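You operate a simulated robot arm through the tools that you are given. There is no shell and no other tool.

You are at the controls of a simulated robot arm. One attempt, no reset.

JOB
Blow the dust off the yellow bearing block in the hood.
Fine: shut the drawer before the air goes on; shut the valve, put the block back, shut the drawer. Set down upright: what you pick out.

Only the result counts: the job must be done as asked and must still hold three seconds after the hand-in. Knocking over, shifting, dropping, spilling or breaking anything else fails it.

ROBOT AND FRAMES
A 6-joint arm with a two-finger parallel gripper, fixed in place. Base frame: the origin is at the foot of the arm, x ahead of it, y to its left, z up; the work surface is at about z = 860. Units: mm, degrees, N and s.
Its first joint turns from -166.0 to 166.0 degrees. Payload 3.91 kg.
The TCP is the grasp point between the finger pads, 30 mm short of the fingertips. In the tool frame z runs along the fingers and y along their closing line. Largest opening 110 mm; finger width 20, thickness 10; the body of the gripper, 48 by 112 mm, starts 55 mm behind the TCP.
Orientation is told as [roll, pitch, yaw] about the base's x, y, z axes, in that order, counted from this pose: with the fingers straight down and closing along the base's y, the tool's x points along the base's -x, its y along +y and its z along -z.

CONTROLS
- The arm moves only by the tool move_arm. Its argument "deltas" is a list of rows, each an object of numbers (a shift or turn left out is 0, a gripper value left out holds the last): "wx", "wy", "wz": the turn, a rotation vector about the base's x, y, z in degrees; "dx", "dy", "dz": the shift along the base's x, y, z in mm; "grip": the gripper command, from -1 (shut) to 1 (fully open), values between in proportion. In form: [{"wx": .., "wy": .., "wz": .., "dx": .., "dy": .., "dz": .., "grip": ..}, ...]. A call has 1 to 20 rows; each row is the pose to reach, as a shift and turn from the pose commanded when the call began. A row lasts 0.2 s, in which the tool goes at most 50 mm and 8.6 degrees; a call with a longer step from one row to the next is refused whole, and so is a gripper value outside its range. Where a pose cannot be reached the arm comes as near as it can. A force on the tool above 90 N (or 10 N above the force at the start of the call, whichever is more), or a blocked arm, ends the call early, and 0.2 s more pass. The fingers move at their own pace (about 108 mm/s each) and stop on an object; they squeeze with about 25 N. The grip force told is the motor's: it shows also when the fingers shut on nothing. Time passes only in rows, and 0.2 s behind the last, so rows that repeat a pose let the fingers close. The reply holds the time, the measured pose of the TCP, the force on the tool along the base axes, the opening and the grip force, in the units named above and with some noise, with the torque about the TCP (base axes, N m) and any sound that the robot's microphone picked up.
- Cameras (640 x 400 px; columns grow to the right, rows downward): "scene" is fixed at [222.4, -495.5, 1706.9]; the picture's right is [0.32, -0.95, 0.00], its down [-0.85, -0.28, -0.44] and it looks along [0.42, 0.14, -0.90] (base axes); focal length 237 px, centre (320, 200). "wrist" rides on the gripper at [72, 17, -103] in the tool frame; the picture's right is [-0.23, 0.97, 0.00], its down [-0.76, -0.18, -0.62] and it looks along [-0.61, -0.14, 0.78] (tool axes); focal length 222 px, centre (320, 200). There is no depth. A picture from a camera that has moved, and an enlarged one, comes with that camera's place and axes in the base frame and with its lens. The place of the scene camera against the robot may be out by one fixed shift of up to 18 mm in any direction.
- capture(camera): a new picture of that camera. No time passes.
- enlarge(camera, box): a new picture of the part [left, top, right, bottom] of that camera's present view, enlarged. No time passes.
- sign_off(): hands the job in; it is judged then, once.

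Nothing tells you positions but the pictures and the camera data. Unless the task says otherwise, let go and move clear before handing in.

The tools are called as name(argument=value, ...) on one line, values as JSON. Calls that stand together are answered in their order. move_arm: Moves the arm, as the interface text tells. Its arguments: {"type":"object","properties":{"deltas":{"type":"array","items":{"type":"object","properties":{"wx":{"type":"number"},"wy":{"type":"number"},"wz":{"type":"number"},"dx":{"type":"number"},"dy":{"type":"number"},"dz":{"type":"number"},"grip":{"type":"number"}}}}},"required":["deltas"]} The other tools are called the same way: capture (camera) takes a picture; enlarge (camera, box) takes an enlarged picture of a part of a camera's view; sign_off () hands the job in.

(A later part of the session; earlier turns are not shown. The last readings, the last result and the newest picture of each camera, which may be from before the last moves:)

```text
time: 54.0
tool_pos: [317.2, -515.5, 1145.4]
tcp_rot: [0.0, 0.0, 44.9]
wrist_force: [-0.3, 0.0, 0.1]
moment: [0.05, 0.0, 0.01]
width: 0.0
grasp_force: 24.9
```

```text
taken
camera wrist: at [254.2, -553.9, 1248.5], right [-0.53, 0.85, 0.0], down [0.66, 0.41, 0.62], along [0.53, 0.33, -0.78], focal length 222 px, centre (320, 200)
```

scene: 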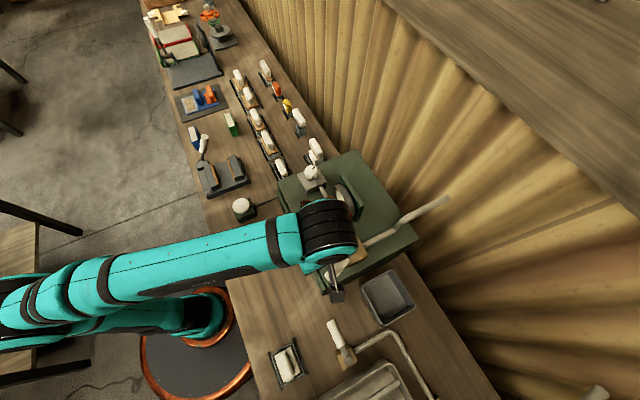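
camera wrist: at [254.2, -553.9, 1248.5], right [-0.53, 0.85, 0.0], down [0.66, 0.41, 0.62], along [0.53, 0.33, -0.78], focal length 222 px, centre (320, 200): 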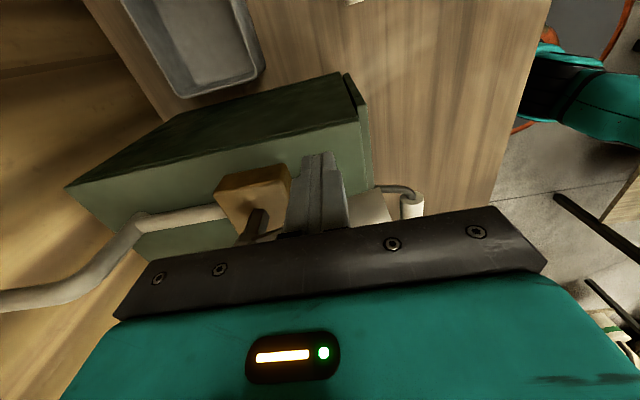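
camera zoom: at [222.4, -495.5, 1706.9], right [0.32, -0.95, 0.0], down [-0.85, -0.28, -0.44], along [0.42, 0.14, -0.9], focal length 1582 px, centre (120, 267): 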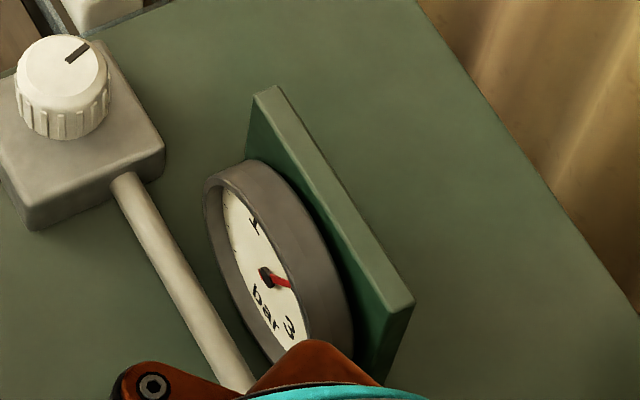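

Reading is the same. I finish the last ~15° gently, then step away and look at the gauge.

move_arm(deltas=[{"dx": 1.5, "dy": 5, "grip": -1}, {"dx": 3.2, "dy": 10, "grip": -1}, {"dx": 5, "dy": 15, "grip": -1}])

move_arm(deltas=[{"dx": -1, "dy": -2, "dz": 20, "grip": -1}, {"dx": -1, "dy": -2, "dz": 60, "grip": -1}, {"dx": 10, "dy": 30, "dz": 90, "grip": -1}, {"dx": 20, "dy": 70, "dz": 90, "grip": -1}, {"dx": 35, "dy": 110, "dz": 80, "grip": -1}, {"dx": 51, "dy": 152, "dz": 60, "grip": -1}])

capture(camera="wrist")

capture(camera="scene")

```text
time: 54.8
tool_pos: [322.9, -499.8, 1145.5]
tcp_rot: [0.0, 0.0, 45.0]
wrist_force: [-0.9, -0.1, 0.1]
moment: [0.0, 0.02, -0.02]
width: 0.0
grasp_force: 25.0
```

```text
time: 56.2
tool_pos: [371.5, -347.2, 1205.5]
tcp_rot: [0.0, 0.1, 44.9]
wrist_force: [0.7, -1.1, -1.0]
moment: [-0.01, 0.01, 0.0]
width: 0.4
grasp_force: 25.4
```

```text
taken
camera wrist: at [308.8, -385.4, 1307.6], right [-0.53, 0.85, 0.0], down [0.66, 0.41, 0.62], along [0.53, 0.33, -0.78], focal length 222 px, centre (320, 200)
```

wrist: 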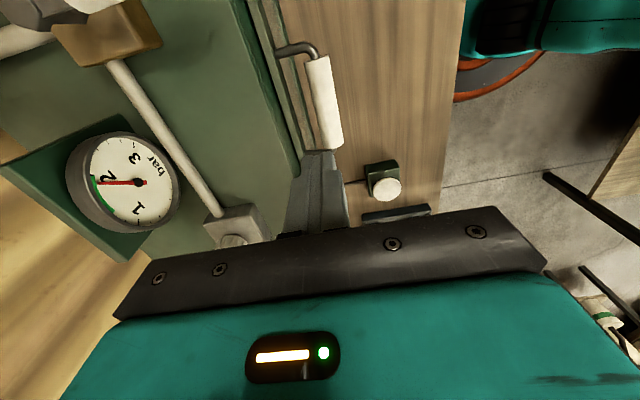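

```text
taken
```

scene: 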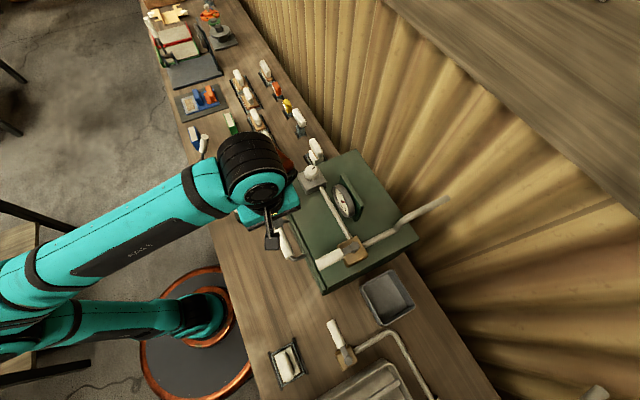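

enlarge(camera="wrist", box=[60, 125, 190, 240])

enlarge(camera="wrist", box=[0, 0, 200, 130])

enlarge(camera="scene", box=[260, 160, 420, 290])

```text
3.48 times, centred on (125, 182) of wrist
camera zoom: at [308.8, -385.4, 1307.6], right [-0.53, 0.85, 0.0], down [0.66, 0.41, 0.62], along [0.53, 0.33, -0.78], focal length 773 px, centre (998, 261)
```

zoom: 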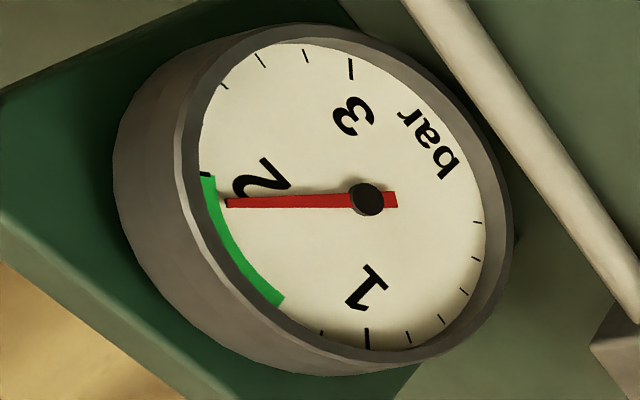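

```text
3.08 times, centred on (100, 65) of wrist
camera zoom: at [308.8, -385.4, 1307.6], right [-0.53, 0.85, 0.0], down [0.66, 0.41, 0.62], along [0.53, 0.33, -0.78], focal length 684 px, centre (997, 615)
```

zoom: 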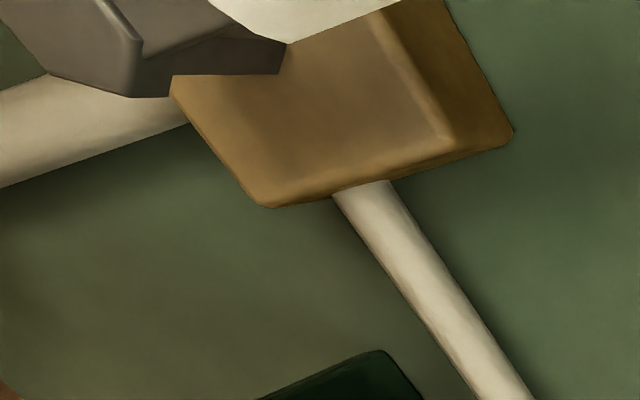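

```text
3.08 times, centred on (340, 225) of scene
camera zoom: at [222.4, -495.5, 1706.9], right [0.32, -0.95, 0.0], down [-0.85, -0.28, -0.44], along [0.42, 0.14, -0.9], focal length 730 px, centre (258, 123)
```

zoom: 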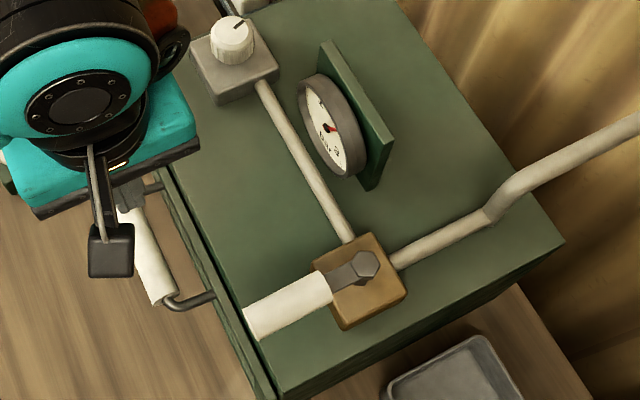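

The gauge reads ~1.85 bar, in the green, and the lever is fully inline – but no hiss was heard. The white palm button wired to the hood is likely the blow trigger, so I go look at it closely.

move_arm(deltas=[{"dx": 12, "dy": 40, "grip": -1}, {"dx": 24, "dy": 80, "grip": -1}, {"dx": 36, "dy": 120, "grip": -1}, {"dx": 48, "dy": 160, "grip": -1}, {"dx": 60.5, "dy": 198, "dz": -10, "grip": -1}, {"dx": 60.5, "dy": 198, "dz": -50, "grip": -1}, {"dx": 60.5, "dy": 198, "dz": -80, "grip": -1}])

capture(camera="wrist")

enlarge(camera="wrist", box=[220, 80, 420, 230])

enlarge(camera="scene", box=[220, 140, 320, 240])

```text
time: 57.8
tool_pos: [435.5, -151.1, 1125.3]
tcp_rot: [0.0, 0.0, 44.9]
wrist_force: [-0.7, -0.4, 0.0]
moment: [-0.02, -0.01, 0.0]
width: 0.1
grasp_force: 25.2
```

```text
taken
camera wrist: at [371.7, -188.5, 1229.3], right [-0.53, 0.85, 0.0], down [0.66, 0.41, 0.62], along [0.53, 0.33, -0.78], focal length 222 px, centre (320, 200)
```

wrist: 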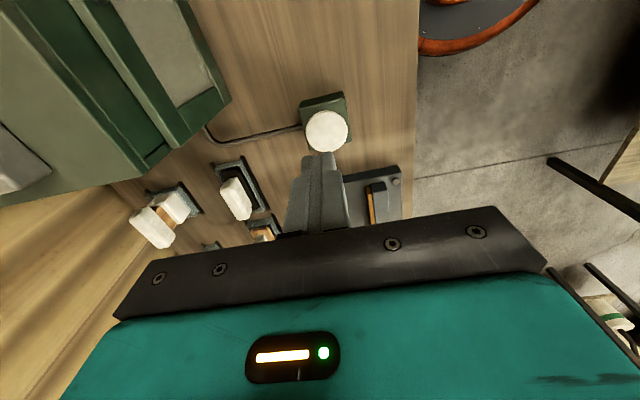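

```text
2.67 times, centred on (320, 155) of wrist
camera zoom: at [371.7, -188.5, 1229.3], right [-0.53, 0.85, 0.0], down [0.66, 0.41, 0.62], along [0.53, 0.33, -0.78], focal length 592 px, centre (320, 320)
```

zoom: 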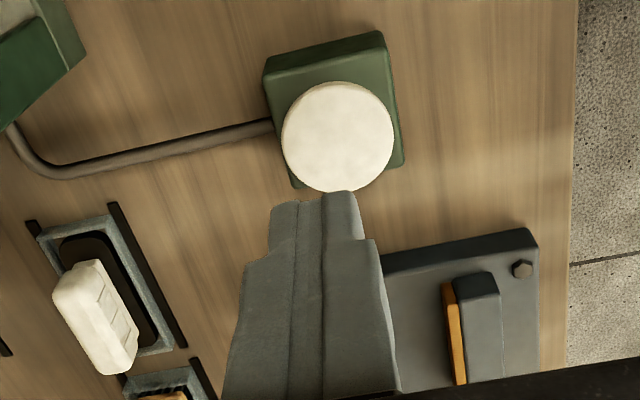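

```text
4.00 times, centred on (270, 190) of scene
camera zoom: at [222.4, -495.5, 1706.9], right [0.32, -0.95, 0.0], down [-0.85, -0.28, -0.44], along [0.42, 0.14, -0.9], focal length 950 px, centre (520, 240)
```

zoom: 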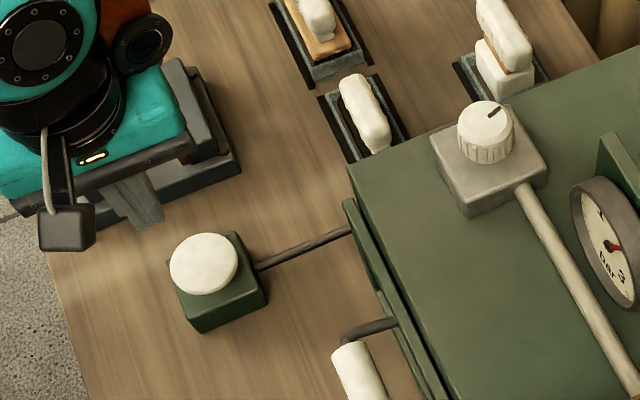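

The button dome is at about (472, −113), top z≈917. I move above it and press down carefully with closed fingers, listening for air.

move_arm(deltas=[{"dx": 18, "dy": 19, "grip": -1}, {"dx": 36.8, "dy": 38, "grip": -1}, {"dx": 36.8, "dy": 38, "dz": -45, "grip": -1}, {"dx": 36.8, "dy": 38, "dz": -90, "grip": -1}, {"dx": 36.8, "dy": 38, "dz": -130, "grip": -1}, {"dx": 36.8, "dy": 38, "dz": -160, "grip": -1}])

capture(camera="wrist")

enlarge(camera="scene", box=[220, 140, 320, 240])

```text
time: 59.2
tool_pos: [469.5, -111.7, 964.1]
tcp_rot: [0.0, 0.1, 45.1]
wrist_force: [-0.7, 0.0, 0.3]
moment: [-0.02, 0.0, -0.02]
width: 0.0
grasp_force: 25.3
```

```text
taken
camera wrist: at [406.3, -149.9, 1068.0], right [-0.53, 0.85, 0.0], down [0.66, 0.41, 0.62], along [0.53, 0.33, -0.78], focal length 222 px, centre (320, 200)
```

wrist: 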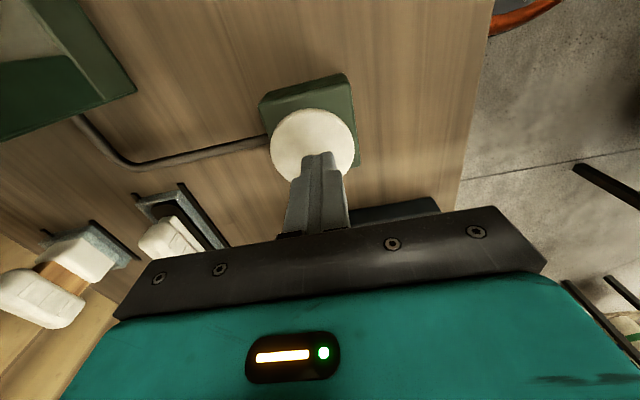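

```text
4.00 times, centred on (270, 190) of scene
camera zoom: at [222.4, -495.5, 1706.9], right [0.32, -0.95, 0.0], down [-0.85, -0.28, -0.44], along [0.42, 0.14, -0.9], focal length 950 px, centre (520, 240)
```

zoom: 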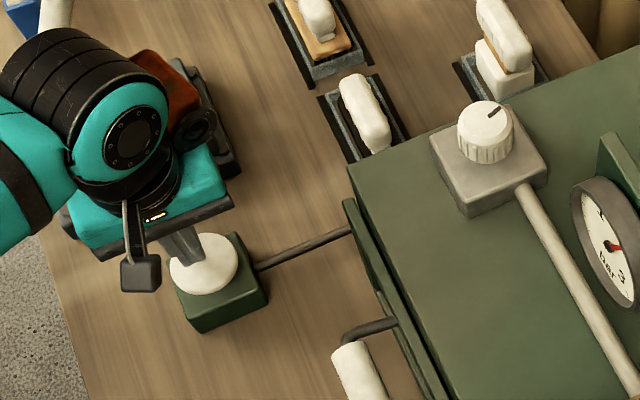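

Aligned over the dome. Pressing in small steps.

move_arm(deltas=[{"dz": -6, "grip": -1}, {"dz": -12, "grip": -1}, {"dz": -16, "grip": -1}])

move_arm(deltas=[{"dz": -2, "grip": -1}, {"dz": -4, "grip": -1}])

move_arm(deltas=[{"dz": -2, "grip": -1}, {"dz": -4, "grip": -1}])

```text
time: 60.0
tool_pos: [468.9, -111.4, 949.7]
tcp_rot: [0.0, 0.0, 45.0]
wrist_force: [-0.3, -1.7, 4.5]
moment: [-0.06, 0.03, -0.03]
width: 0.2
grasp_force: 25.4
```

```text
time: 60.6
tool_pos: [470.4, -112.0, 945.6]
tcp_rot: [0.0, 0.1, 45.0]
wrist_force: [-3.9, 0.6, 5.2]
moment: [0.03, 0.19, 0.01]
width: 0.0
grasp_force: 24.9
```

```text
time: 61.2
tool_pos: [470.0, -110.8, 944.3]
tcp_rot: [-0.3, -0.2, 45.0]
wrist_force: [-5.6, 5.4, 59.2]
moment: [0.1, 0.28, 0.1]
width: 0.1
grasp_force: 25.4
```

The button bottomed out (59 N). I ease slightly and hold it down for a few seconds, watching the gauge and drawer.

move_arm(deltas=[{"dz": 1.2, "grip": -1}, {"dz": 1.2, "grip": -1}, {"dz": 1.2, "grip": -1}, {"dz": 1.2, "grip": -1}, {"dz": 1.2, "grip": -1}])

enlarge(camera="scene", box=[220, 140, 380, 290])

enlarge(camera="scene", box=[320, 170, 380, 230])

```text
time: 62.4
tool_pos: [470.5, -111.9, 944.7]
tcp_rot: [-0.2, -0.1, 45.1]
wrist_force: [8.3, 8.1, 66.6]
moment: [0.2, -0.22, 0.01]
width: 0.2
grasp_force: 25.4
```

```text
2.67 times, centred on (300, 215) of scene
camera zoom: at [222.4, -495.5, 1706.9], right [0.32, -0.95, 0.0], down [-0.85, -0.28, -0.44], along [0.42, 0.14, -0.9], focal length 633 px, centre (373, 160)
```

zoom: 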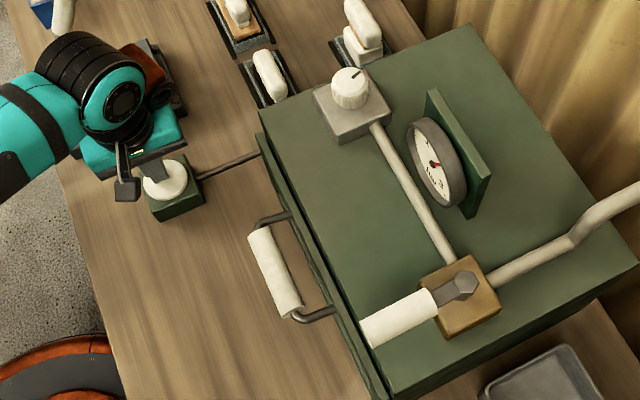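

```text
6.67 times, centred on (350, 200) of scene
camera zoom: at [222.4, -495.5, 1706.9], right [0.32, -0.95, 0.0], down [-0.85, -0.28, -0.44], along [0.42, 0.14, -0.9], focal length 1582 px, centre (120, 200)
```

zoom: 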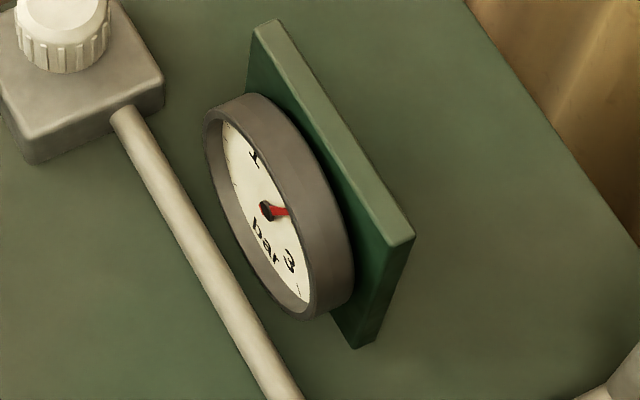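

The needle dips slightly while pressed (still green), which indicates air is flowing. I keep holding for several more seconds.

move_arm(deltas=[{"dz": 1.5, "grip": -1}, {"dz": 1.5, "grip": -1}, {"dz": 1.5, "grip": -1}, {"dz": 1.5, "grip": -1}, {"dz": 1.5, "grip": -1}, {"dz": 1.5, "grip": -1}, {"dz": 1.5, "grip": -1}, {"dz": 1.5, "grip": -1}, {"dz": 1.5, "grip": -1}, {"dz": 1.5, "grip": -1}, {"dz": 1.5, "grip": -1}, {"dz": 1.5, "grip": -1}, {"dz": 1.5, "grip": -1}, {"dz": 1.5, "grip": -1}, {"dz": 1.5, "grip": -1}, {"dz": 1.5, "grip": -1}])

enlarge(camera="scene", box=[320, 170, 380, 230])

enlarge(camera="scene", box=[220, 140, 380, 290])

```text
time: 65.8
tool_pos: [470.4, -111.7, 945.3]
tcp_rot: [0.0, -0.1, 45.0]
wrist_force: [6.9, 6.6, 43.7]
moment: [0.19, -0.18, -0.01]
width: 0.0
grasp_force: 25.0
```

```text
6.67 times, centred on (350, 200) of scene
camera zoom: at [222.4, -495.5, 1706.9], right [0.32, -0.95, 0.0], down [-0.85, -0.28, -0.44], along [0.42, 0.14, -0.9], focal length 1582 px, centre (120, 200)
```

zoom: 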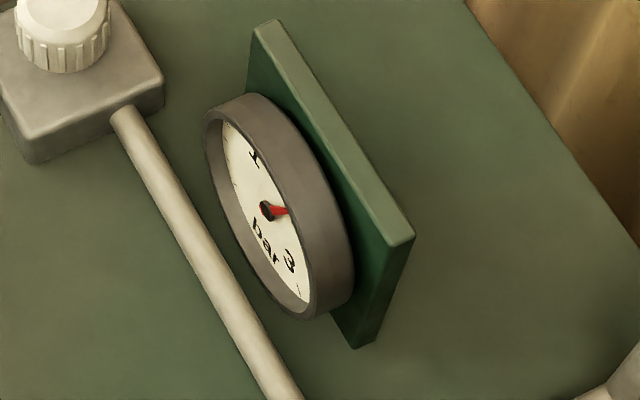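

```text
2.67 times, centred on (300, 215) of scene
camera zoom: at [222.4, -495.5, 1706.9], right [0.32, -0.95, 0.0], down [-0.85, -0.28, -0.44], along [0.42, 0.14, -0.9], focal length 633 px, centre (373, 160)
```

zoom: 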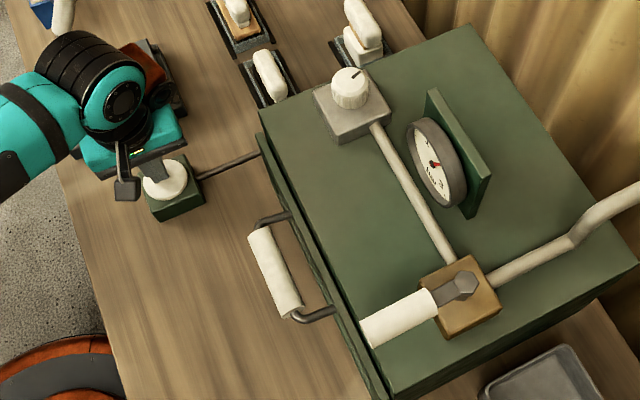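

move_arm(deltas=[{"dz": 0, "grip": -1}, {"dz": 0, "grip": -1}, {"dz": 0, "grip": -1}, {"dz": 0, "grip": -1}, {"dz": 0, "grip": -1}, {"dz": 0, "grip": -1}, {"dz": 0, "grip": -1}, {"dz": 0, "grip": -1}, {"dz": 0, "grip": -1}, {"dz": 0, "grip": -1}, {"dz": 0, "grip": -1}, {"dz": 0, "grip": -1}, {"dz": 0, "grip": -1}, {"dz": 0, "grip": -1}, {"dz": 0, "grip": -1}, {"dz": 0, "grip": -1}, {"dz": 0, "grip": -1}, {"dz": 0, "grip": -1}, {"dz": 0, "grip": -1}, {"dz": 0, "grip": -1}])

move_arm(deltas=[{"dz": 10, "grip": -1}, {"dz": 50, "grip": -1}, {"dz": 95, "grip": -1}, {"dz": 140, "grip": -1}, {"dz": 180, "grip": -1}])

enlarge(camera="scene", box=[220, 140, 380, 290])

enlarge(camera="scene", box=[320, 170, 380, 230])

```text
time: 70.0
tool_pos: [469.7, -111.0, 944.4]
tcp_rot: [-0.2, -0.1, 44.9]
wrist_force: [3.8, 4.1, 41.4]
moment: [0.14, -0.09, -0.01]
width: 0.0
grasp_force: 25.3
```

```text
time: 71.2
tool_pos: [471.2, -110.6, 1126.1]
tcp_rot: [0.0, 0.0, 45.0]
wrist_force: [-0.8, -0.4, 0.6]
moment: [0.0, 0.01, -0.02]
width: 0.2
grasp_force: 24.5
```

```text
2.67 times, centred on (300, 215) of scene
camera zoom: at [222.4, -495.5, 1706.9], right [0.32, -0.95, 0.0], down [-0.85, -0.28, -0.44], along [0.42, 0.14, -0.9], focal length 633 px, centre (373, 160)
```

zoom: 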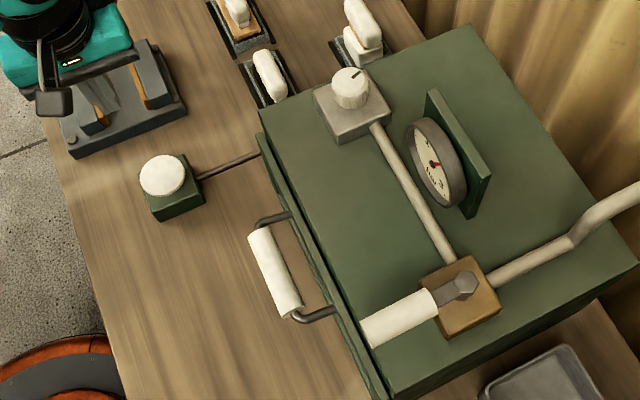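

```text
6.67 times, centred on (350, 200) of scene
camera zoom: at [222.4, -495.5, 1706.9], right [0.32, -0.95, 0.0], down [-0.85, -0.28, -0.44], along [0.42, 0.14, -0.9], focal length 1582 px, centre (120, 200)
```

zoom: 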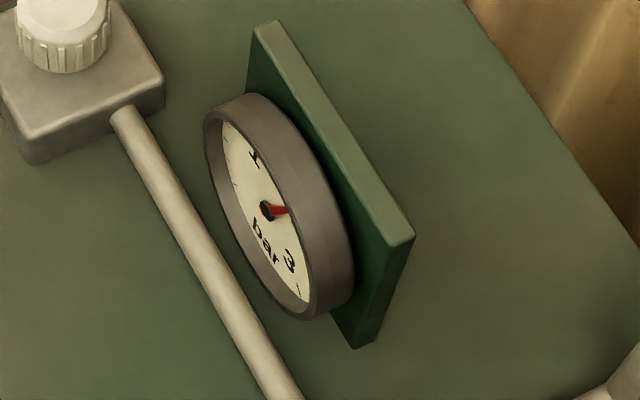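

Now shut the valve: I move to the +b side of the lever, above it first.

move_arm(deltas=[{"dz": 40, "grip": -1}, {"dx": -5, "dy": -15, "dz": 75, "grip": -1}, {"dx": -17, "dy": -60, "dz": 75, "grip": -1}, {"dx": -30, "dy": -105, "dz": 75, "grip": -1}, {"dx": -43, "dy": -150, "dz": 75, "grip": -1}, {"dx": -56, "dy": -195, "dz": 75, "grip": -1}, {"dx": -69, "dy": -240, "dz": 75, "grip": -1}, {"dx": -83, "dy": -287, "dz": 75, "grip": -1}, {"dx": -97.6, "dy": -334, "dz": 75, "grip": -1}])

capture(camera="wrist")

```text
time: 73.2
tool_pos: [371.9, -444.3, 1199.1]
tcp_rot: [-0.1, 0.0, 44.9]
wrist_force: [0.3, 0.8, 0.5]
moment: [-0.07, -0.06, -0.02]
width: 0.0
grasp_force: 24.9
```

```text
taken
camera wrist: at [309.2, -483.3, 1302.3], right [-0.53, 0.85, 0.0], down [0.66, 0.41, 0.62], along [0.53, 0.33, -0.78], focal length 222 px, centre (320, 200)
```

wrist: 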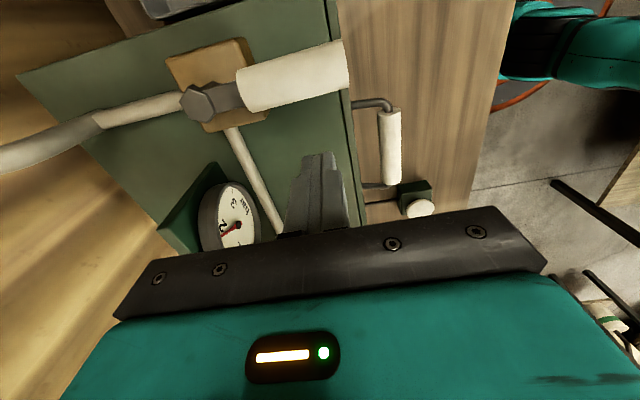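

move_arm(deltas=[{"dz": -30, "grip": -1}, {"dz": -54, "grip": -1}, {"dx": -12.3, "dy": -18.5, "dz": -54, "grip": -1}, {"dx": -20, "dy": -23.5, "dz": -54, "grip": -1}, {"dx": -28.3, "dy": -28.6, "dz": -54, "grip": -1}, {"dx": -35, "dy": -35.5, "dz": -54, "grip": -1}, {"dx": -41.1, "dy": -42.5, "dz": -54, "grip": -1}, {"dx": -45.7, "dy": -50.8, "dz": -54, "grip": -1}, {"dx": -49.9, "dy": -59.3, "dz": -54, "grip": -1}, {"dx": -52.3, "dy": -68.5, "dz": -54, "grip": -1}, {"dx": -54.1, "dy": -77.7, "dz": -54, "grip": -1}, {"dx": -54, "dy": -87, "dz": -54, "grip": -1}, {"dx": -53.3, "dy": -96.6, "dz": -54, "grip": -1}, {"dx": -50.8, "dy": -105.8, "dz": -54, "grip": -1}, {"dx": -47.7, "dy": -114.7, "dz": -54, "grip": -1}])

capture(camera="wrist")

enlarge(camera="scene", box=[310, 160, 390, 220])

```text
time: 76.4
tool_pos: [324.6, -557.3, 1145.5]
tcp_rot: [0.3, -0.2, 44.9]
wrist_force: [-23.3, 46.5, -20.8]
moment: [0.04, 0.17, 0.28]
width: 0.0
grasp_force: 25.1
```

```text
taken
camera wrist: at [262.2, -596.5, 1247.2], right [-0.53, 0.85, 0.0], down [0.66, 0.41, 0.62], along [0.53, 0.33, -0.78], focal length 222 px, centre (320, 200)
```

wrist: 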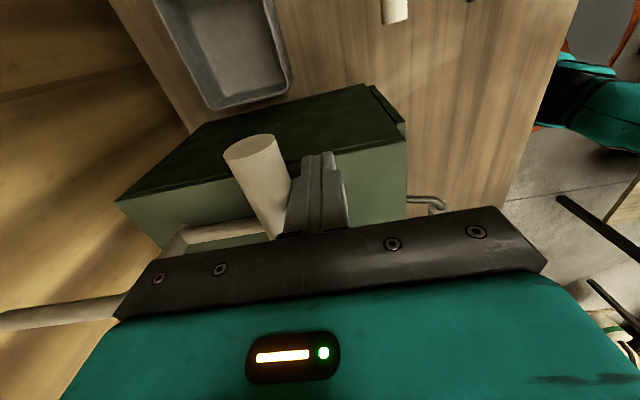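

```text
6.67 times, centred on (350, 190) of scene
camera zoom: at [222.4, -495.5, 1706.9], right [0.32, -0.95, 0.0], down [-0.85, -0.28, -0.44], along [0.42, 0.14, -0.9], focal length 1582 px, centre (120, 267)
```

zoom: 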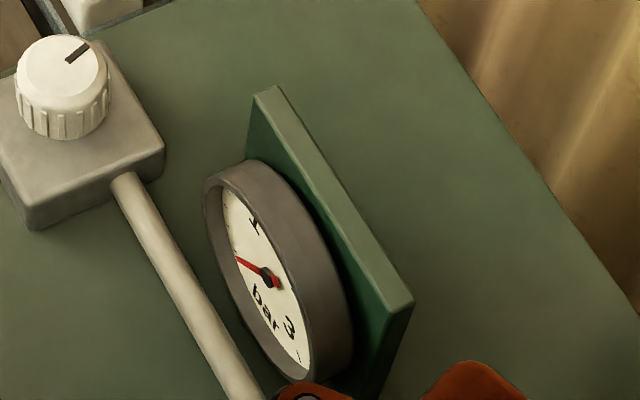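

Lever is firmly at its closed stop and the gauge drops to zero. Backing off and heading to the drawer handle.

move_arm(deltas=[{"dx": -4, "dy": 4, "grip": -1}, {"dx": -6, "dy": 6, "dz": 30, "grip": -1}, {"dx": -6, "dy": 6, "dz": 65, "grip": -1}, {"dx": 3, "dy": 45, "dz": 65, "grip": -0.2}, {"dx": 13, "dy": 88, "dz": 65, "grip": -0.2}, {"dx": 23, "dy": 131, "dz": 65, "grip": -0.2}, {"dx": 35, "dy": 175, "dz": 65, "grip": -0.2}, {"dx": 48.5, "dy": 217.7, "dz": 65, "grip": -0.2}, {"dx": 48.5, "dy": 217.7, "dz": 25, "grip": -0.2}])

capture(camera="wrist")

capture(camera="scene")

```text
time: 78.4
tool_pos: [374.8, -341.1, 1170.5]
tcp_rot: [0.0, 0.0, 44.9]
wrist_force: [-0.8, -0.2, 0.3]
moment: [0.0, -0.02, 0.02]
width: 44.0
grasp_force: 0.1
```

```text
taken
camera wrist: at [312.2, -379.5, 1273.1], right [-0.53, 0.85, 0.0], down [0.66, 0.41, 0.62], along [0.53, 0.33, -0.78], focal length 222 px, centre (320, 200)
```

wrist: 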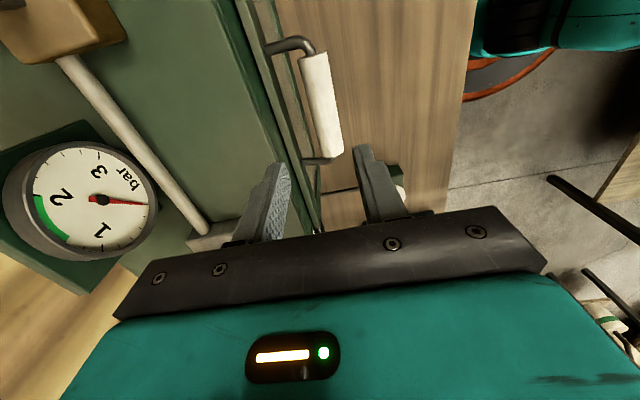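

```text
taken
```

scene: 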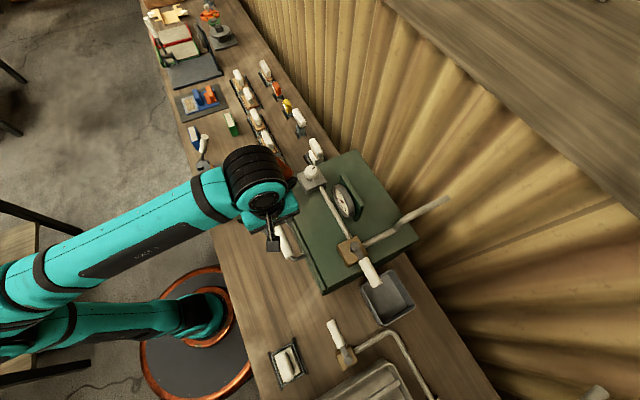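

Gauge at zero. Lowering onto the handle and gripping.

move_arm(deltas=[{"dx": -1.6, "dy": 1.6, "dz": -40}, {"dx": -1.6, "dy": 1.6, "dz": -80}, {"dx": -1.6, "dy": 1.6, "dz": -110}, {"dx": -1.6, "dy": 1.6, "dz": -126}])

move_arm(deltas=[{"grip": -0.5}, {"grip": -1}, {"grip": -1}, {"grip": -1}])

capture(camera="wrist")

```text
time: 79.4
tool_pos: [373.2, -341.3, 1043.5]
tcp_rot: [-0.1, 0.0, 45.1]
wrist_force: [-0.5, 0.4, 0.2]
moment: [0.0, 0.0, -0.02]
width: 44.0
grasp_force: 0.1
```

```text
time: 80.4
tool_pos: [370.0, -339.6, 1043.4]
tcp_rot: [0.1, 0.0, 45.0]
wrist_force: [-49.8, 46.3, -40.6]
moment: [0.06, 0.01, 0.01]
width: 26.9
grasp_force: 45.2
```

```text
taken
camera wrist: at [308.3, -378.0, 1146.5], right [-0.53, 0.85, 0.0], down [0.67, 0.41, 0.62], along [0.53, 0.33, -0.78], focal length 222 px, centre (320, 200)
```

wrist: 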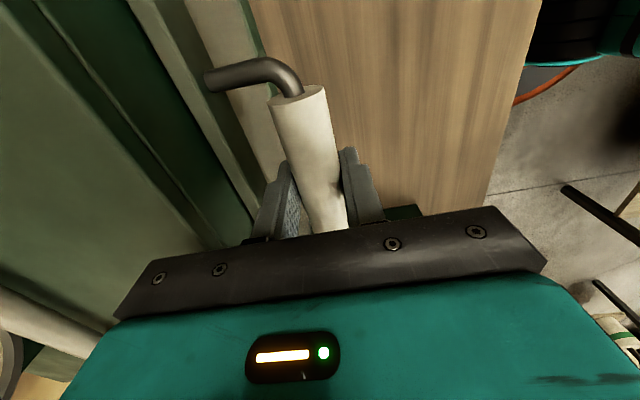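

Gripped. Pulling the drawer open gently along −a.

move_arm(deltas=[{"dx": -1, "dy": 1, "dz": -1.5}, {"dx": -3, "dy": 3, "dz": -1.5}, {"dx": -6, "dy": 6, "dz": -1.5}, {"dx": -9, "dy": 9, "dz": -1.5}, {"dx": -13, "dy": 13, "dz": -1.5}, {"dx": -17, "dy": 17, "dz": -1.5}, {"dx": -21, "dy": 21, "dz": -1.5}, {"dx": -25, "dy": 25, "dz": -1.5}, {"dx": -29, "dy": 29, "dz": -1.5}, {"dx": -33, "dy": 33, "dz": -1.5}, {"dx": -37, "dy": 37, "dz": -1.5}, {"dx": -40, "dy": 40, "dz": -1.5}, {"dx": -42, "dy": 42, "dz": -1.5}])

capture(camera="wrist")

```text
time: 83.2
tool_pos: [329.0, -297.8, 1044.9]
tcp_rot: [-0.2, 0.0, 45.0]
wrist_force: [8.2, 7.5, 66.7]
moment: [0.03, 0.02, -0.05]
width: 27.0
grasp_force: 44.6
```

```text
taken
camera wrist: at [267.0, -336.6, 1146.4], right [-0.53, 0.85, 0.0], down [0.66, 0.41, 0.62], along [0.53, 0.33, -0.78], focal length 222 px, centre (320, 200)
```

wrist: 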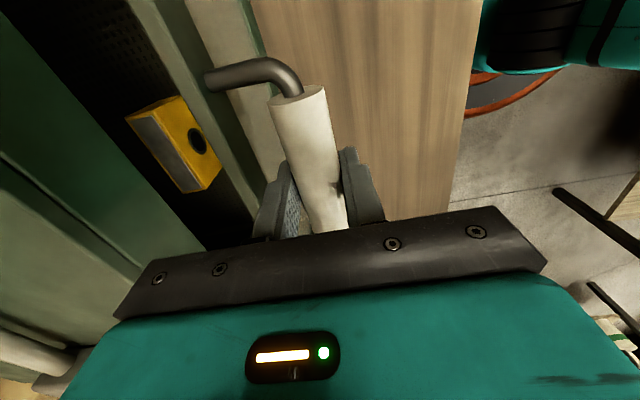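

The block is still upright. Correcting the vertical offset and continuing.

move_arm(deltas=[{"dx": -1, "dy": 1, "dz": 1.5}, {"dx": -3, "dy": 3.6, "dz": 2.2}, {"dx": -6, "dy": 6.6, "dz": 2.2}, {"dx": -10, "dy": 10.6, "dz": 2.2}, {"dx": -14, "dy": 14.6, "dz": 2.2}, {"dx": -18, "dy": 18.6, "dz": 2.2}, {"dx": -22, "dy": 22.6, "dz": 2.2}, {"dx": -26, "dy": 26.6, "dz": 2.2}, {"dx": -30, "dy": 30.6, "dz": 2.2}, {"dx": -34, "dy": 34.6, "dz": 2.2}, {"dx": -38, "dy": 38.6, "dz": 2.2}, {"dx": -42, "dy": 42.6, "dz": 2.2}, {"dx": -46, "dy": 46.6, "dz": 2.2}, {"dx": -50, "dy": 50.6, "dz": 2.2}, {"dx": -53, "dy": 53.6, "dz": 2.2}, {"dx": -55, "dy": 55.6, "dz": 2.2}])

capture(camera="wrist")

capture(camera="scene")

```text
time: 86.6
tool_pos: [275.3, -244.5, 1043.2]
tcp_rot: [0.1, 0.1, 45.0]
wrist_force: [-1.2, -1.9, -46.6]
moment: [-0.12, -0.18, 0.29]
width: 27.0
grasp_force: 44.6
```

```text
taken
camera wrist: at [213.4, -283.0, 1146.5], right [-0.53, 0.85, 0.0], down [0.66, 0.41, 0.62], along [0.53, 0.33, -0.78], focal length 222 px, centre (320, 200)
```

wrist: 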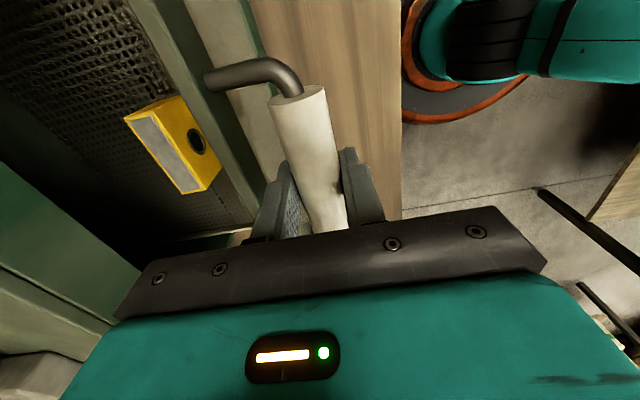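

```text
taken
```

scene: 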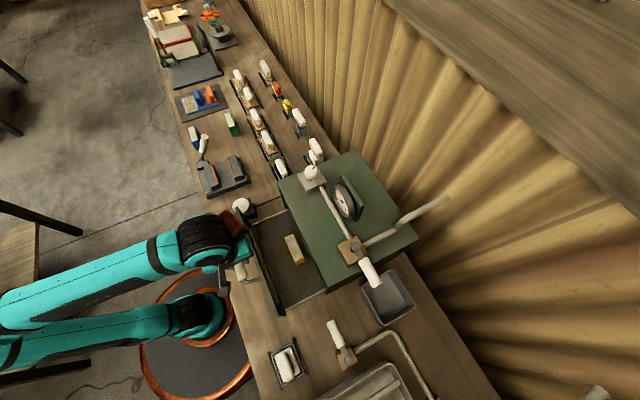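

The pad on the block has turned from dusty cream to clean grey – the dust is off. Finishing pulling the drawer open.

move_arm(deltas=[{"dx": -1, "dy": 1, "dz": -1}, {"dx": -3, "dy": 3, "dz": -1.2}, {"dx": -6, "dy": 6, "dz": -1.2}, {"dx": -10, "dy": 10, "dz": -1.2}, {"dx": -14, "dy": 14, "dz": -1.2}, {"dx": -18, "dy": 18, "dz": -1.2}, {"dx": -22, "dy": 22, "dz": -1.2}, {"dx": -26, "dy": 26, "dz": -1.2}, {"dx": -29, "dy": 29, "dz": -1.2}, {"dx": -31, "dy": 31, "dz": -1.2}, {"dx": -32, "dy": 32, "dz": -1.2}])

capture(camera="scene")

```text
time: 89.0
tool_pos: [243.0, -212.0, 1043.6]
tcp_rot: [-0.1, -0.2, 45.0]
wrist_force: [4.1, 1.7, 14.5]
moment: [-0.15, -0.38, -0.31]
width: 26.6
grasp_force: 45.3
```

```text
taken
```

scene: 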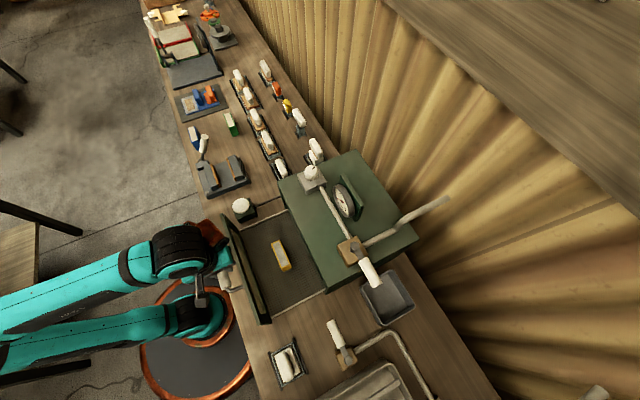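

Drawer is open. Releasing the handle, rising, and moving above the block.

move_arm(deltas=[{"grip": -0.6}, {"grip": -0.2}, {"grip": -0.2}])

move_arm(deltas=[{"dz": 20}, {"dz": 60}, {"dz": 105}, {"dz": 140, "dx": 10, "dy": -10}, {"dz": 140, "dx": 40, "dy": -40}, {"dz": 130, "dx": 70, "dy": -70}, {"dz": 107, "dx": 104, "dy": -104}])

capture(camera="wrist")

enlarge(camera="wrist", box=[240, 20, 400, 180])

```text
time: 89.8
tool_pos: [241.7, -211.5, 1042.7]
tcp_rot: [0.0, -0.1, 45.0]
wrist_force: [-0.7, 0.2, -0.2]
moment: [0.0, -0.01, 0.0]
width: 43.7
grasp_force: 0.0
```

```text
refused: row 7 steps farther than a row can; nothing moved
```

```text
taken
camera wrist: at [179.7, -250.1, 1146.1], right [-0.53, 0.85, 0.0], down [0.66, 0.41, 0.62], along [0.53, 0.33, -0.78], focal length 222 px, centre (320, 200)
```

wrist: 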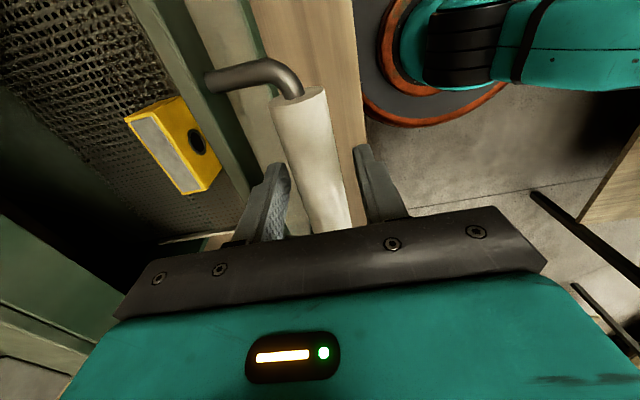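

```text
2.50 times, centred on (320, 100) of wrist
camera zoom: at [179.7, -250.1, 1146.1], right [-0.53, 0.85, 0.0], down [0.66, 0.41, 0.62], along [0.53, 0.33, -0.78], focal length 555 px, centre (320, 450)
```

zoom: 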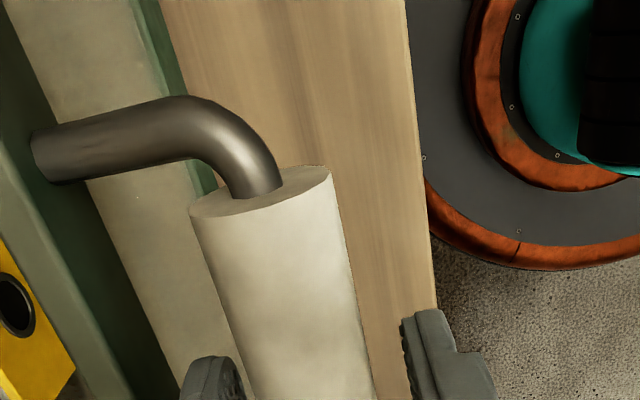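

move_arm(deltas=[{"dz": 20}, {"dz": 60}, {"dz": 105}, {"dz": 140, "dx": 10, "dy": -10}, {"dz": 140, "dx": 40, "dy": -40}, {"dz": 130, "dx": 72, "dy": -72}, {"dz": 107, "dx": 102, "dy": -102}, {"dz": 107, "dx": 108, "dy": -108}])

capture(camera="wrist")

enlarge(camera="wrist", box=[240, 20, 400, 180])

```text
time: 91.6
tool_pos: [353.7, -318.6, 1152.1]
tcp_rot: [-0.1, -0.1, 45.0]
wrist_force: [-0.3, -0.6, 0.1]
moment: [-0.05, 0.0, -0.02]
width: 44.2
grasp_force: 0.0
```

```text
taken
camera wrist: at [291.0, -357.2, 1253.8], right [-0.53, 0.85, 0.0], down [0.66, 0.41, 0.62], along [0.53, 0.33, -0.78], focal length 222 px, centre (320, 200)
```

wrist: 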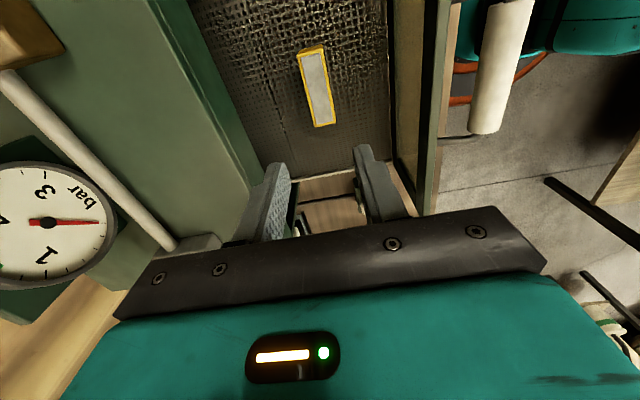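

```text
2.50 times, centred on (320, 100) of wrist
camera zoom: at [291.0, -357.2, 1253.8], right [-0.53, 0.85, 0.0], down [0.66, 0.41, 0.62], along [0.53, 0.33, -0.78], focal length 555 px, centre (320, 450)
```

zoom: 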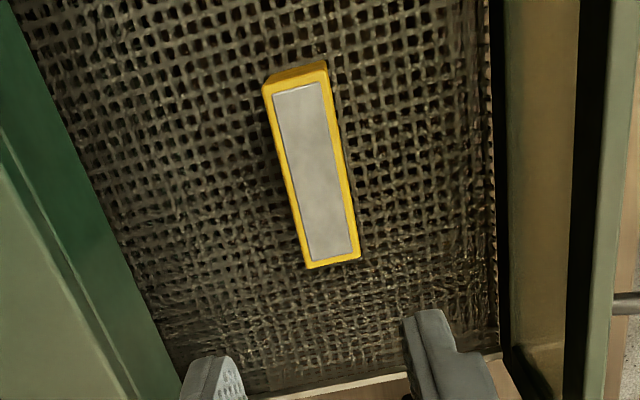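

The pad is now clean silver-grey, and the block sits upright centred at a≈475, b≈22. I lower around it and grip.

move_arm(deltas=[{"dx": -2.4, "dy": -2.1, "dz": -40, "grip": 0.27}, {"dx": -2.4, "dy": -2.1, "dz": -80, "grip": 0.27}, {"dx": -2.4, "dy": -2.1, "dz": -120, "grip": 0.27}, {"dx": -2.4, "dy": -2.1, "dz": -150, "grip": 0.27}])

capture(camera="wrist")

```text
time: 92.6
tool_pos: [349.0, -321.6, 1000.7]
tcp_rot: [0.0, 0.0, 45.1]
wrist_force: [-0.3, 0.1, -0.4]
moment: [0.0, 0.01, 0.02]
width: 69.7
grasp_force: 0.1
```

```text
taken
camera wrist: at [286.9, -360.2, 1104.5], right [-0.53, 0.85, 0.0], down [0.66, 0.41, 0.62], along [0.53, 0.33, -0.78], focal length 222 px, centre (320, 200)
```

wrist: 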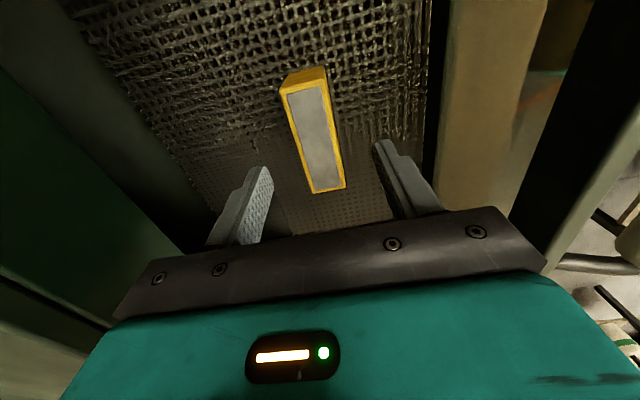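

Well centred. Lowering the rest and closing.

move_arm(deltas=[{"dx": 0.5, "dy": 0.5, "dz": -30}, {"dx": 0.5, "dy": 0.5, "dz": -60}, {"dx": 0.5, "dy": 0.5, "dz": -75}, {"dx": 0.5, "dy": 0.5, "dz": -81}])

move_arm(deltas=[{"grip": 0}, {"grip": -0.3}, {"grip": -1}, {"grip": -1}, {"grip": -1}])

```text
time: 93.6
tool_pos: [348.6, -322.1, 919.1]
tcp_rot: [0.0, 0.1, 45.0]
wrist_force: [0.1, -0.3, 1.5]
moment: [-0.02, -0.03, 0.02]
width: 69.8
grasp_force: 0.1
```

```text
time: 94.8
tool_pos: [349.0, -321.6, 920.6]
tcp_rot: [-0.1, 0.0, 45.0]
wrist_force: [-0.7, 1.7, 0.4]
moment: [0.05, 0.06, 0.02]
width: 31.9
grasp_force: 25.1
```

Gripped at 32 mm. Lifting and checking how it sits in the hand.

move_arm(deltas=[{"dz": 10}, {"dz": 45}, {"dz": 90}, {"dz": 135}, {"dz": 180}, {"dz": 230}])

enlarge(camera="wrist", box=[180, 0, 480, 220])

```text
time: 96.2
tool_pos: [348.0, -318.7, 1148.2]
tcp_rot: [-0.1, 0.1, 44.9]
wrist_force: [-0.3, -1.0, -4.8]
moment: [0.0, 0.02, -0.02]
width: 31.6
grasp_force: 25.0
```

```text
1.82 times, centred on (330, 110) of wrist
camera zoom: at [286.5, -357.5, 1250.8], right [-0.53, 0.85, 0.0], down [0.66, 0.41, 0.62], along [0.53, 0.33, -0.78], focal length 404 px, centre (302, 364)
```

zoom: 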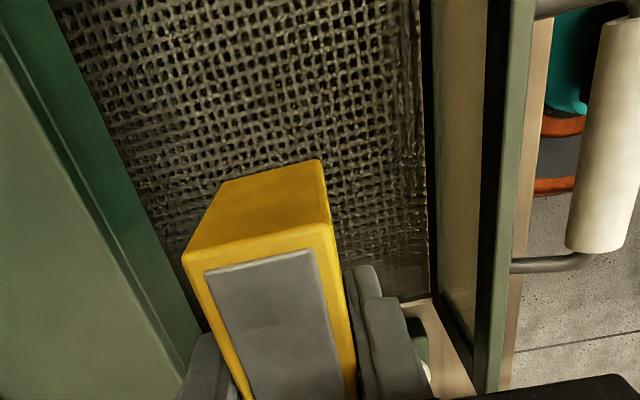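

In the hand it sits 3.6 mm further along b than at first grasp, so I'll compensate. Carrying back to the original spot: target TCP (771.0, 186.6), yaw 47.2°.

move_arm(deltas=[{"dx": 28.2, "dy": 33.7}, {"dx": 56.4, "dy": 67.4}, {"dx": 84.6, "dy": 101}, {"dx": 112.8, "dy": 134.7}, {"dx": 141, "dy": 168.4, "wz": 0.4}, {"dx": 169.2, "dy": 202.1, "wz": 0.8}, {"dx": 197.4, "dy": 235.8, "wz": 1.2}, {"dx": 225.6, "dy": 269.5, "wz": 1.6}, {"dx": 253.8, "dy": 303.2, "wz": 2}, {"dx": 282, "dy": 336.9, "wz": 2.2}, {"dx": 310.2, "dy": 370.6, "wz": 2.2}, {"dx": 338.4, "dy": 404.2, "wz": 2.2}, {"dx": 366.6, "dy": 437.9, "wz": 2.2}, {"dx": 394.8, "dy": 471.6, "wz": 2.2}, {"dx": 423, "dy": 505.3, "wz": 2.2}])

move_arm(deltas=[{"dz": 0}, {"dz": 0}])

capture(camera="wrist")

```text
time: 99.4
tool_pos: [772.3, 183.6, 1147.7]
tcp_rot: [0.0, 0.0, 47.1]
wrist_force: [-1.1, -1.3, -2.2]
moment: [0.02, -0.03, 0.01]
width: 31.6
grasp_force: 24.8
```

```text
time: 100.0
tool_pos: [771.9, 183.9, 1146.9]
tcp_rot: [0.0, 0.0, 47.2]
wrist_force: [-0.8, -0.3, -3.9]
moment: [-0.01, 0.01, -0.01]
width: 31.8
grasp_force: 24.7
```

```text
taken
camera wrist: at [711.6, 143.0, 1249.9], right [-0.56, 0.83, 0.0], down [0.65, 0.44, 0.62], along [0.52, 0.35, -0.78], focal length 222 px, centre (320, 200)
```

wrist: 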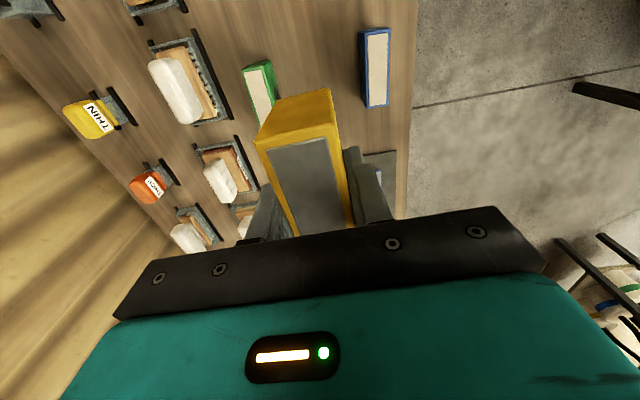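

Trimming by (−1, +2.8) mm and lowering to just above the bench.

move_arm(deltas=[{"dx": -1, "dy": 2.8, "dz": -40}, {"dx": -1, "dy": 2.8, "dz": -85}, {"dx": -1, "dy": 2.8, "dz": -130}, {"dx": -1, "dy": 2.8, "dz": -175}, {"dx": -1, "dy": 2.8, "dz": -210}, {"dx": -1, "dy": 2.8, "dz": -235}, {"dx": -1, "dy": 2.8, "dz": -242}])

move_arm(deltas=[{"dz": 0}])

capture(camera="wrist")

enlarge(camera="scene", box=[150, 60, 270, 160])

```text
time: 101.6
tool_pos: [770.3, 188.2, 905.5]
tcp_rot: [-0.1, -0.1, 47.3]
wrist_force: [-0.9, 0.1, -4.5]
moment: [0.02, 0.03, 0.04]
width: 32.0
grasp_force: 24.7
```

```text
time: 102.0
tool_pos: [770.7, 187.9, 905.1]
tcp_rot: [0.1, 0.1, 47.2]
wrist_force: [-0.7, 0.9, -3.6]
moment: [-0.03, 0.01, 0.01]
width: 31.8
grasp_force: 24.6
```

```text
taken
camera wrist: at [709.7, 147.4, 1008.3], right [-0.56, 0.83, 0.0], down [0.65, 0.44, 0.62], along [0.52, 0.35, -0.78], focal length 222 px, centre (320, 200)
```

wrist: 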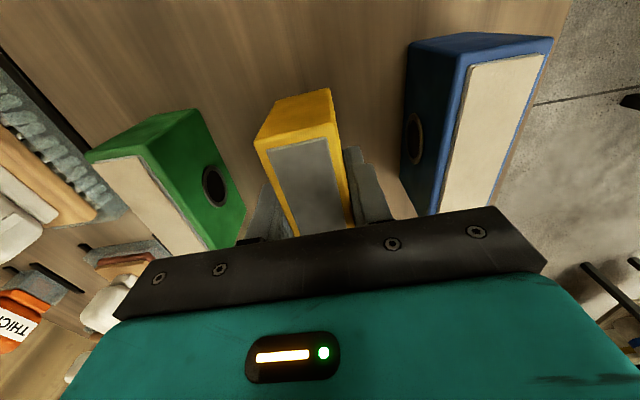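

```text
4.00 times, centred on (210, 110) of scene
camera zoom: at [222.4, -495.5, 1706.9], right [0.32, -0.95, 0.0], down [-0.85, -0.28, -0.44], along [0.42, 0.14, -0.9], focal length 950 px, centre (760, 560)
```

zoom: 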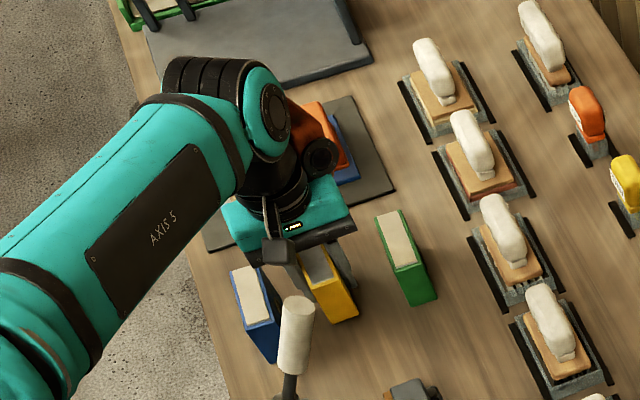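

Small trim, then touching down in fine steps.

move_arm(deltas=[{"dx": 0.4, "dy": -1.2, "dz": -4}, {"dx": 0.4, "dy": -1.2, "dz": -8}])

move_arm(deltas=[{"dz": -1}, {"dz": -1.5}])

move_arm(deltas=[{"dz": -0.8}])

```text
time: 102.6
tool_pos: [770.8, 186.1, 897.5]
tcp_rot: [0.0, 0.0, 47.1]
wrist_force: [-0.6, 0.2, -4.2]
moment: [-0.01, 0.0, -0.01]
width: 31.9
grasp_force: 25.2
```

```text
time: 103.2
tool_pos: [770.8, 185.2, 895.7]
tcp_rot: [0.1, 0.0, 47.2]
wrist_force: [0.2, 0.5, -4.8]
moment: [-0.01, -0.01, 0.02]
width: 31.9
grasp_force: 25.4
```

```text
time: 103.6
tool_pos: [771.7, 186.4, 896.0]
tcp_rot: [0.0, 0.0, 47.2]
wrist_force: [-0.1, 0.2, -5.1]
moment: [0.0, 0.0, 0.01]
width: 32.1
grasp_force: 25.1
```

move_arm(deltas=[{"dz": -0.8}])

move_arm(deltas=[{"dz": -0.6}])

```text
time: 104.0
tool_pos: [771.9, 186.9, 895.1]
tcp_rot: [0.0, 0.0, 47.2]
wrist_force: [0.0, 0.3, -4.4]
moment: [-0.02, 0.01, -0.01]
width: 32.0
grasp_force: 25.1
```

```text
time: 104.4
tool_pos: [771.7, 186.6, 894.4]
tcp_rot: [-0.1, 0.0, 47.1]
wrist_force: [0.9, -0.6, -4.3]
moment: [0.01, -0.02, -0.03]
width: 31.9
grasp_force: 25.0
```

Still carrying the weight (−4.4 N); a bit further down.

move_arm(deltas=[{"dz": -0.6}])

move_arm(deltas=[{"dz": -0.5}])

move_arm(deltas=[{"dz": -0.4}])

```text
time: 104.8
tool_pos: [771.9, 185.8, 894.9]
tcp_rot: [0.0, -0.1, 47.3]
wrist_force: [-1.1, 0.0, -4.3]
moment: [0.01, 0.0, 0.01]
width: 32.0
grasp_force: 25.4
```

```text
time: 105.2
tool_pos: [772.0, 186.8, 894.2]
tcp_rot: [0.0, 0.0, 47.2]
wrist_force: [-0.2, 0.3, -3.7]
moment: [-0.02, 0.02, 0.05]
width: 31.9
grasp_force: 25.0
```

```text
time: 105.6
tool_pos: [771.3, 185.7, 893.7]
tcp_rot: [0.1, 0.0, 47.3]
wrist_force: [-1.0, -0.8, -4.1]
moment: [-0.02, 0.01, -0.01]
width: 31.9
grasp_force: 25.1
```

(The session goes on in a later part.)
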